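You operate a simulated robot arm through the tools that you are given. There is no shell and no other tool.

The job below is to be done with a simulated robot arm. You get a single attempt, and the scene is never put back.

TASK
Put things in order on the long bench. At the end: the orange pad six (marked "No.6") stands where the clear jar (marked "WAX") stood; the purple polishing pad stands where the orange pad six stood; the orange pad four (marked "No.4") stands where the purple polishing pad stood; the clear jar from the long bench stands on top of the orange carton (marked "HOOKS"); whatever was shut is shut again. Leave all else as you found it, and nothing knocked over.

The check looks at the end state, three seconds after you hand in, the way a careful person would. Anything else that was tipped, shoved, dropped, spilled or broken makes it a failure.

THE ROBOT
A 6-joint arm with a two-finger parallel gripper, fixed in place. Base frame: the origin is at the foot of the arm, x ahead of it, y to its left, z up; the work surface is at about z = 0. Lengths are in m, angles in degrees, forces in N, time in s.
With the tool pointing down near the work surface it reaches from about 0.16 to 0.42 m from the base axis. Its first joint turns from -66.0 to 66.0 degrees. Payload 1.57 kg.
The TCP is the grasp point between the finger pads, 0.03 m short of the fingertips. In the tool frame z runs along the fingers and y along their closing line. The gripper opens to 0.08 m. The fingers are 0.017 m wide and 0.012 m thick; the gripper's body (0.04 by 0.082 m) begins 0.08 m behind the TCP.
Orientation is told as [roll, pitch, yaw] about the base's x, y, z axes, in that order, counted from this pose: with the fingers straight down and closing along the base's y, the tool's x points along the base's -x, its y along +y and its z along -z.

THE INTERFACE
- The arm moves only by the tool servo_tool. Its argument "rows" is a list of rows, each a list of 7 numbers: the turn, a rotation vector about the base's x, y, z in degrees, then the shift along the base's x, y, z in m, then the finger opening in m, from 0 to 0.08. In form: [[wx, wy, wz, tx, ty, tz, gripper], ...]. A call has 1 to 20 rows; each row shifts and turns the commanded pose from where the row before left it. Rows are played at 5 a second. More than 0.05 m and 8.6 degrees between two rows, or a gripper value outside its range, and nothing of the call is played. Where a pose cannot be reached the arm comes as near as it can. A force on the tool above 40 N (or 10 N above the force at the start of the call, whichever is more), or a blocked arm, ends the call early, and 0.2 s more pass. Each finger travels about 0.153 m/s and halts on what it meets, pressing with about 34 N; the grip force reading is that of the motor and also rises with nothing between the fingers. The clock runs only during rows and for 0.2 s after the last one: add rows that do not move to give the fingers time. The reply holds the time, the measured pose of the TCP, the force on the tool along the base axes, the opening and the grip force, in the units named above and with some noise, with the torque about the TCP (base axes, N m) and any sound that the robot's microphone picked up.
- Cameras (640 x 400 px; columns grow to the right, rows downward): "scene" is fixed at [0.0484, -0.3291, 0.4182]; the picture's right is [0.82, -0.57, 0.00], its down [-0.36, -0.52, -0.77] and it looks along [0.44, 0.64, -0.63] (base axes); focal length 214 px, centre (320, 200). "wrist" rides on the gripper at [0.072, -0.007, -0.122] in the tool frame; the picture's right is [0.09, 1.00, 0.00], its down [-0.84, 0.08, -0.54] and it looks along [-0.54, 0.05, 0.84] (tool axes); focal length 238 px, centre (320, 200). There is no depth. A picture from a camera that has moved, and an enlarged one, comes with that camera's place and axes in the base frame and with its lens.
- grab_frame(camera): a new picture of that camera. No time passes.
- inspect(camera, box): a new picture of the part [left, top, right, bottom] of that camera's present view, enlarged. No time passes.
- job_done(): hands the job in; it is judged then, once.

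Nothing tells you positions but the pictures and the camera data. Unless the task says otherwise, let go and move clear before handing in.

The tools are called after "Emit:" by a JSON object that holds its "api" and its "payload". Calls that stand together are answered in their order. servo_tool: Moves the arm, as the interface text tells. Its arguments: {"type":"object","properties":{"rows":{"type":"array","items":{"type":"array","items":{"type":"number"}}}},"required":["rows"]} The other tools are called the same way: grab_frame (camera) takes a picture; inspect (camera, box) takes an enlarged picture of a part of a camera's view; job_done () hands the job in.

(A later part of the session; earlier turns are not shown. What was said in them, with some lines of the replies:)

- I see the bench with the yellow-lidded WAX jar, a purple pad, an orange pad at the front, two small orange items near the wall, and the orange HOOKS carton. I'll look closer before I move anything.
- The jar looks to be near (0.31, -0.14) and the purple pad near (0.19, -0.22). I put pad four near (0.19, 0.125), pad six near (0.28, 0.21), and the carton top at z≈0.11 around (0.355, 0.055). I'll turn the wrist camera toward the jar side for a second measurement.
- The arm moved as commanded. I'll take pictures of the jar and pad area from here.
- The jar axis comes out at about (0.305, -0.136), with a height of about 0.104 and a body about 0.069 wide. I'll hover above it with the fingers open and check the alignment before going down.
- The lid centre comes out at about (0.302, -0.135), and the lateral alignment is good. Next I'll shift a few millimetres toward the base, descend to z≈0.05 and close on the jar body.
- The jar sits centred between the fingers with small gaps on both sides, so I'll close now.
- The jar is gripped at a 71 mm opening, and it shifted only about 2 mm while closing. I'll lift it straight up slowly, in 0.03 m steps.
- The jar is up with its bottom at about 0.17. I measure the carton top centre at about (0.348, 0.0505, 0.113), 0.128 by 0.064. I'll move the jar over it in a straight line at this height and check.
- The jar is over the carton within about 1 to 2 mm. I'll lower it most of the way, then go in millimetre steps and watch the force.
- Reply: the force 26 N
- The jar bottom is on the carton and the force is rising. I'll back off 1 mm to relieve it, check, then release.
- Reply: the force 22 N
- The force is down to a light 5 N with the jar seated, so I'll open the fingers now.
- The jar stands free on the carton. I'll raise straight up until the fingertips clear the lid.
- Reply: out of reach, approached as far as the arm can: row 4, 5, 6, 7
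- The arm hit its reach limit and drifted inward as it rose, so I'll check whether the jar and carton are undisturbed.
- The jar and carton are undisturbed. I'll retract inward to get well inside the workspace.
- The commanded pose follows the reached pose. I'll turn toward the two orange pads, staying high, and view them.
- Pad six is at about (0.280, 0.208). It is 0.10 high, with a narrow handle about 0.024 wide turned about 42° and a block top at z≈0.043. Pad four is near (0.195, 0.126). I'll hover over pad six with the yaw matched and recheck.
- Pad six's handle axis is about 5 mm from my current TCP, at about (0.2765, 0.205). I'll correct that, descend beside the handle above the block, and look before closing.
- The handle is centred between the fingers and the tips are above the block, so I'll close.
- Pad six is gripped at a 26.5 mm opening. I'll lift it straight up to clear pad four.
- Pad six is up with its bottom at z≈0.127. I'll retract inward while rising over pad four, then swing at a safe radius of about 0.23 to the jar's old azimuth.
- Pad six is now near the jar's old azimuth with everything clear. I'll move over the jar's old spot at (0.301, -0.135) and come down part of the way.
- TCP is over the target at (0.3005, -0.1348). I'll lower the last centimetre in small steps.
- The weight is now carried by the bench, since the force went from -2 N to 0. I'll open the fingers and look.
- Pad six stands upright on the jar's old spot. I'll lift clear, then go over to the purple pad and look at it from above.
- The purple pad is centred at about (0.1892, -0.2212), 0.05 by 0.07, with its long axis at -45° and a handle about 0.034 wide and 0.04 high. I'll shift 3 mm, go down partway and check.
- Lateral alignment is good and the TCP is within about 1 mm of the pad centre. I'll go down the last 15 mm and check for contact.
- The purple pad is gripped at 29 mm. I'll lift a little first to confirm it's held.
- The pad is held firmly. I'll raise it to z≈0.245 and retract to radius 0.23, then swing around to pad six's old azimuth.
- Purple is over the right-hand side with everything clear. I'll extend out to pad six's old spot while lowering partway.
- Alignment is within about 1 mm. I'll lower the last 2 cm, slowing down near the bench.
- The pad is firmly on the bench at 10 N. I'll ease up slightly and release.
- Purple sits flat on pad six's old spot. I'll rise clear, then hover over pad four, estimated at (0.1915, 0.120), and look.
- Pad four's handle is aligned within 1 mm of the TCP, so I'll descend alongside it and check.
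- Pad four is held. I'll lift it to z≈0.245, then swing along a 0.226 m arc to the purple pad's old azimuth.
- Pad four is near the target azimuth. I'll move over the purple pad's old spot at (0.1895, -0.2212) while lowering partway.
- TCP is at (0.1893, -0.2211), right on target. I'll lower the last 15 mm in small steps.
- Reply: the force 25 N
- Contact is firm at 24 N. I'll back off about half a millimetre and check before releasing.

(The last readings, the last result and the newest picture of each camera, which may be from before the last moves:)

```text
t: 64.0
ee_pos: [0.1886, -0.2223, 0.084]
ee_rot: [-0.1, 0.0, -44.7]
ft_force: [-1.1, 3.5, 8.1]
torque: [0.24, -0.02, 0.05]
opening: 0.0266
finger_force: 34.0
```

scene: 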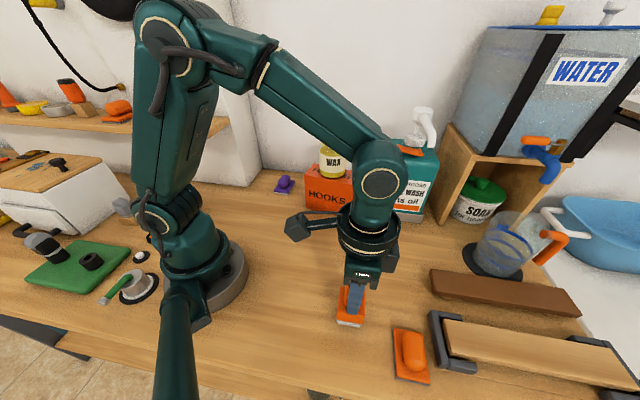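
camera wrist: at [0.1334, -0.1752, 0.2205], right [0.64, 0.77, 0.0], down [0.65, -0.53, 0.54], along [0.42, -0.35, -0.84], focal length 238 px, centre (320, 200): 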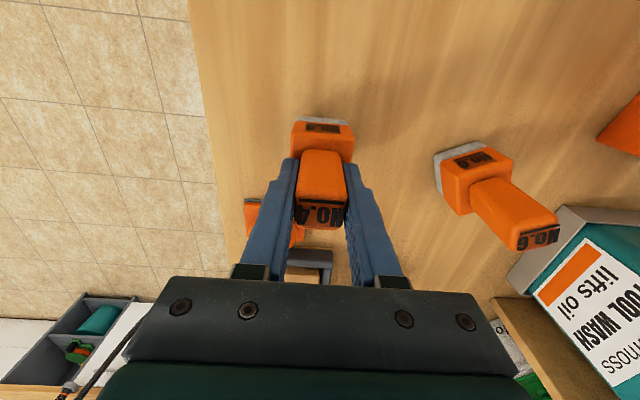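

Emit:
{"api": "servo_tool", "payload": {"rows": [[0, 0, 0, 0, 0, 0.0002, 0.01], [0, 0, 0, 0, 0, 0, 0.03], [0, 0, 0, 0, 0, 0, 0.04], [0, 0, 0, 0, 0, 0, 0.05], [0, 0, 0, 0, 0, 0, 0.05]]}}

Emit:
{"api": "inspect", "payload": {"camera": "wrist", "box": [240, 90, 400, 250]}}

Emit:
{"api": "inspect", "payload": {"camera": "scene", "box": [300, 250, 420, 350]}}

```text
t: 65.2
ee_pos: [0.1879, -0.2211, 0.0843]
ee_rot: [-0.1, -0.1, -44.8]
ft_force: [-0.1, -0.4, -0.4]
torque: [0.01, -0.03, 0.03]
opening: 0.0497
finger_force: 0.0
```

```text
2.50 times, centred on (320, 170) of wrist
camera zoom: at [0.1339, -0.1755, 0.2054], right [0.64, 0.77, 0.0], down [0.65, -0.53, 0.54], along [0.42, -0.35, -0.84], focal length 596 px, centre (320, 275)
```

zoom: 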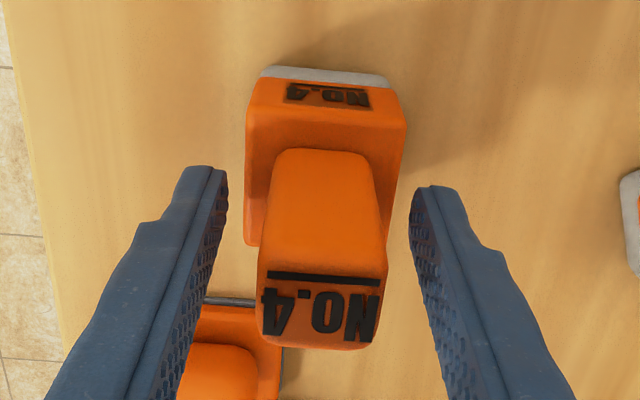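

```text
4.00 times, centred on (360, 300) of scene
camera zoom: at [0.0484, -0.3291, 0.4182], right [0.82, -0.57, 0.0], down [-0.36, -0.52, -0.77], along [0.44, 0.64, -0.63], focal length 858 px, centre (160, -200)
```

zoom: 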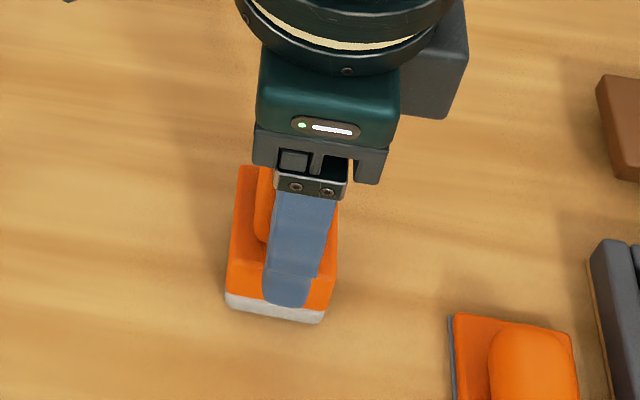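

Pad four stands upright and is released. I'll rise clear and move back toward the starting pose to check everything.

Emit:
{"api": "servo_tool", "payload": {"rows": [[0, 0, 0, 0, 0, 0.015, 0.055], [0, 0, 0, 0, 0, 0.03, 0.06], [0, 0, 0, 0, 0, 0.035, 0.07], [0, 0, 0, 0, 0, 0.035, 0.08], [0, 0, 0, 0, 0, 0.03, 0.08], [0, 0, 7, -0.005, 0.03, 0.01, 0.08], [0, 0, 7, -0.005, 0.03, 0.01, 0.08], [0, 0, 7, 0.0, 0.03, 0.01, 0.08], [0, 0, 7, 0.0, 0.03, 0.005, 0.08], [0, 0, 7, 0.0, 0.03, 0.005, 0.08], [0, 0, 7, 0.005, 0.03, 0.005, 0.08], [0, 0, 3, 0.005, 0.03, 0.005, 0.08], [0, 0, 0, 0, 0.02, 0, 0.08], [0, 0, 0, 0, 0, 0, 0.08]]}}

Emit:
{"api": "grab_frame", "payload": {"camera": "scene"}}

Emit:
{"api": "grab_frame", "payload": {"camera": "wrist"}}

```text
t: 68.2
ee_pos: [0.1869, 0.008, 0.2793]
ee_rot: [0.0, -0.1, 0.2]
ft_force: [0.1, -0.4, -0.3]
torque: [-0.03, -0.04, 0.0]
opening: 0.08
finger_force: 0.1
```

```text
taken
```

scene: 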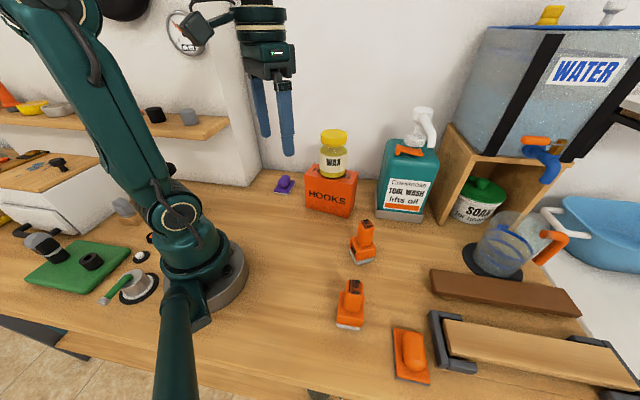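

```text
taken
camera wrist: at [0.1171, 0.0017, 0.401], right [-0.1, 1.0, 0.0], down [0.84, 0.08, 0.54], along [0.54, 0.05, -0.84], focal length 238 px, centre (320, 200)
```

wrist: 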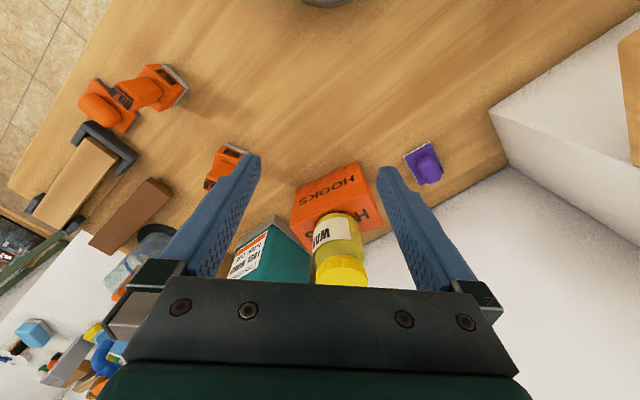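

Emit:
{"api": "inspect", "payload": {"camera": "scene", "box": [260, 120, 380, 220]}}

Emit:
{"api": "inspect", "payload": {"camera": "scene", "box": [310, 210, 450, 390]}}

Emit:
{"api": "inspect", "payload": {"camera": "scene", "box": [310, 280, 470, 380]}}

Emit:
{"api": "inspect", "payload": {"camera": "scene", "box": [310, 200, 470, 300]}}

Emit:
{"api": "inspect", "payload": {"camera": "scene", "box": [230, 140, 390, 240]}}

```text
4.00 times, centred on (320, 170) of scene
camera zoom: at [0.0484, -0.3291, 0.4182], right [0.82, -0.57, 0.0], down [-0.36, -0.52, -0.77], along [0.44, 0.64, -0.63], focal length 858 px, centre (320, 320)
```

zoom: 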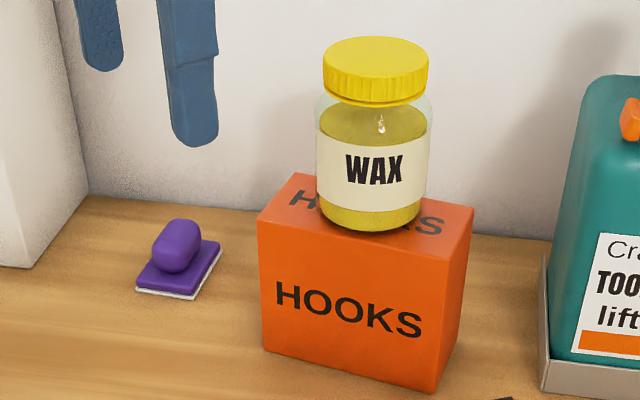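

```text
2.22 times, centred on (380, 300) of scene
camera zoom: at [0.0484, -0.3291, 0.4182], right [0.82, -0.57, 0.0], down [-0.36, -0.52, -0.77], along [0.44, 0.64, -0.63], focal length 477 px, centre (187, -22)
```

zoom: 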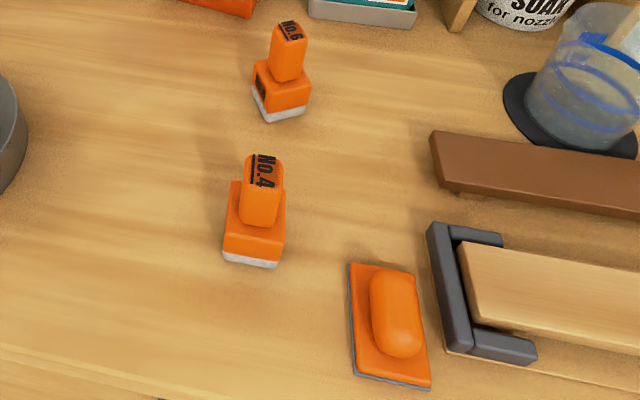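

```text
4.00 times, centred on (390, 330) of scene
camera zoom: at [0.0484, -0.3291, 0.4182], right [0.82, -0.57, 0.0], down [-0.36, -0.52, -0.77], along [0.44, 0.64, -0.63], focal length 858 px, centre (40, -320)
```

zoom: 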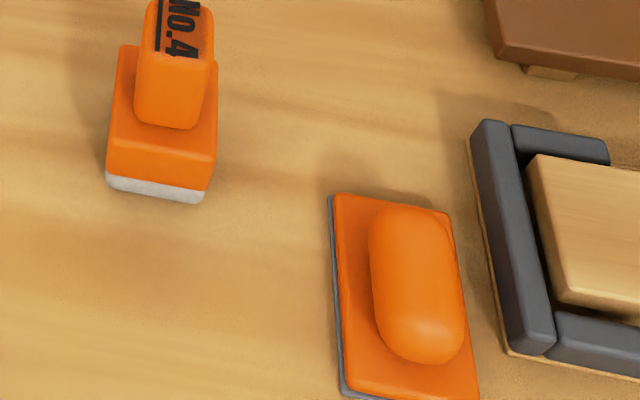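

```text
4.00 times, centred on (390, 250) of scene
camera zoom: at [0.0484, -0.3291, 0.4182], right [0.82, -0.57, 0.0], down [-0.36, -0.52, -0.77], along [0.44, 0.64, -0.63], focal length 858 px, centre (40, 0)
```

zoom: 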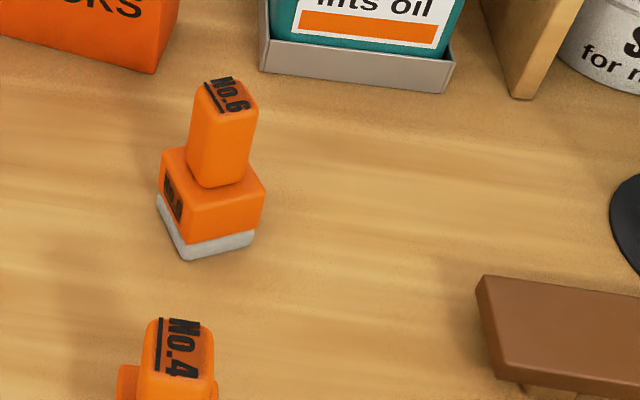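

```text
4.00 times, centred on (310, 190) of scene
camera zoom: at [0.0484, -0.3291, 0.4182], right [0.82, -0.57, 0.0], down [-0.36, -0.52, -0.77], along [0.44, 0.64, -0.63], focal length 858 px, centre (360, 240)
```

zoom: 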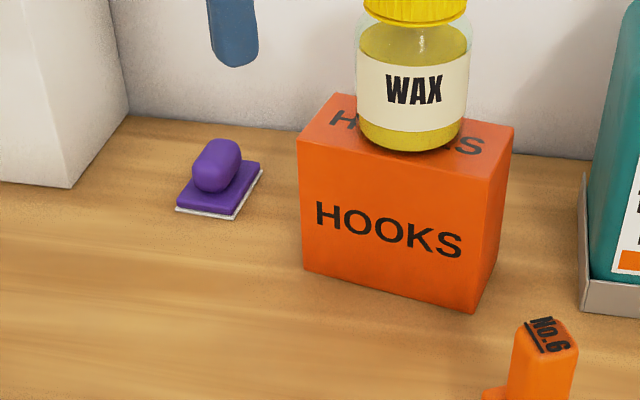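

The bench matches the task:
- **Jar:** WAX stands on the HOOKS carton with its lid on, and the carton hasn't moved.
- **Pad six:** it is on the jar's old spot.
- **Purple pad:** it is on pad six's old spot.
- **Pad four:** it is on the purple pad's old spot.

Everything is upright within a few millimetres, nothing else looks disturbed, and the gripper is clear, so I'm handing in.

Emit:
{"api": "job_done", "payload": {}}

```text
The job is handed in.
```

The bench is in the order you asked for, and I've handed the job in. In the final pictures, everything I moved stands upright:

- **Clear jar (WAX):** it stands on top of the orange HOOKS carton with its lid still on. The carton did not move.
- **Orange pad six (No.6):** it stands where the jar stood, turned about 60° from the way it faced before.
- **Purple polishing pad:** it lies flat where pad six stood, turned about 86°.
- **Orange pad four (No.4):** it stands where the purple pad stood, turned about 90°.

By my measurements from the pictures, each pad is within about 2–3 mm of the spot it replaced. I opened nothing, so there was nothing to shut again, and I saw nothing else disturbed. The arm has let go of everything and is clear of the objects.
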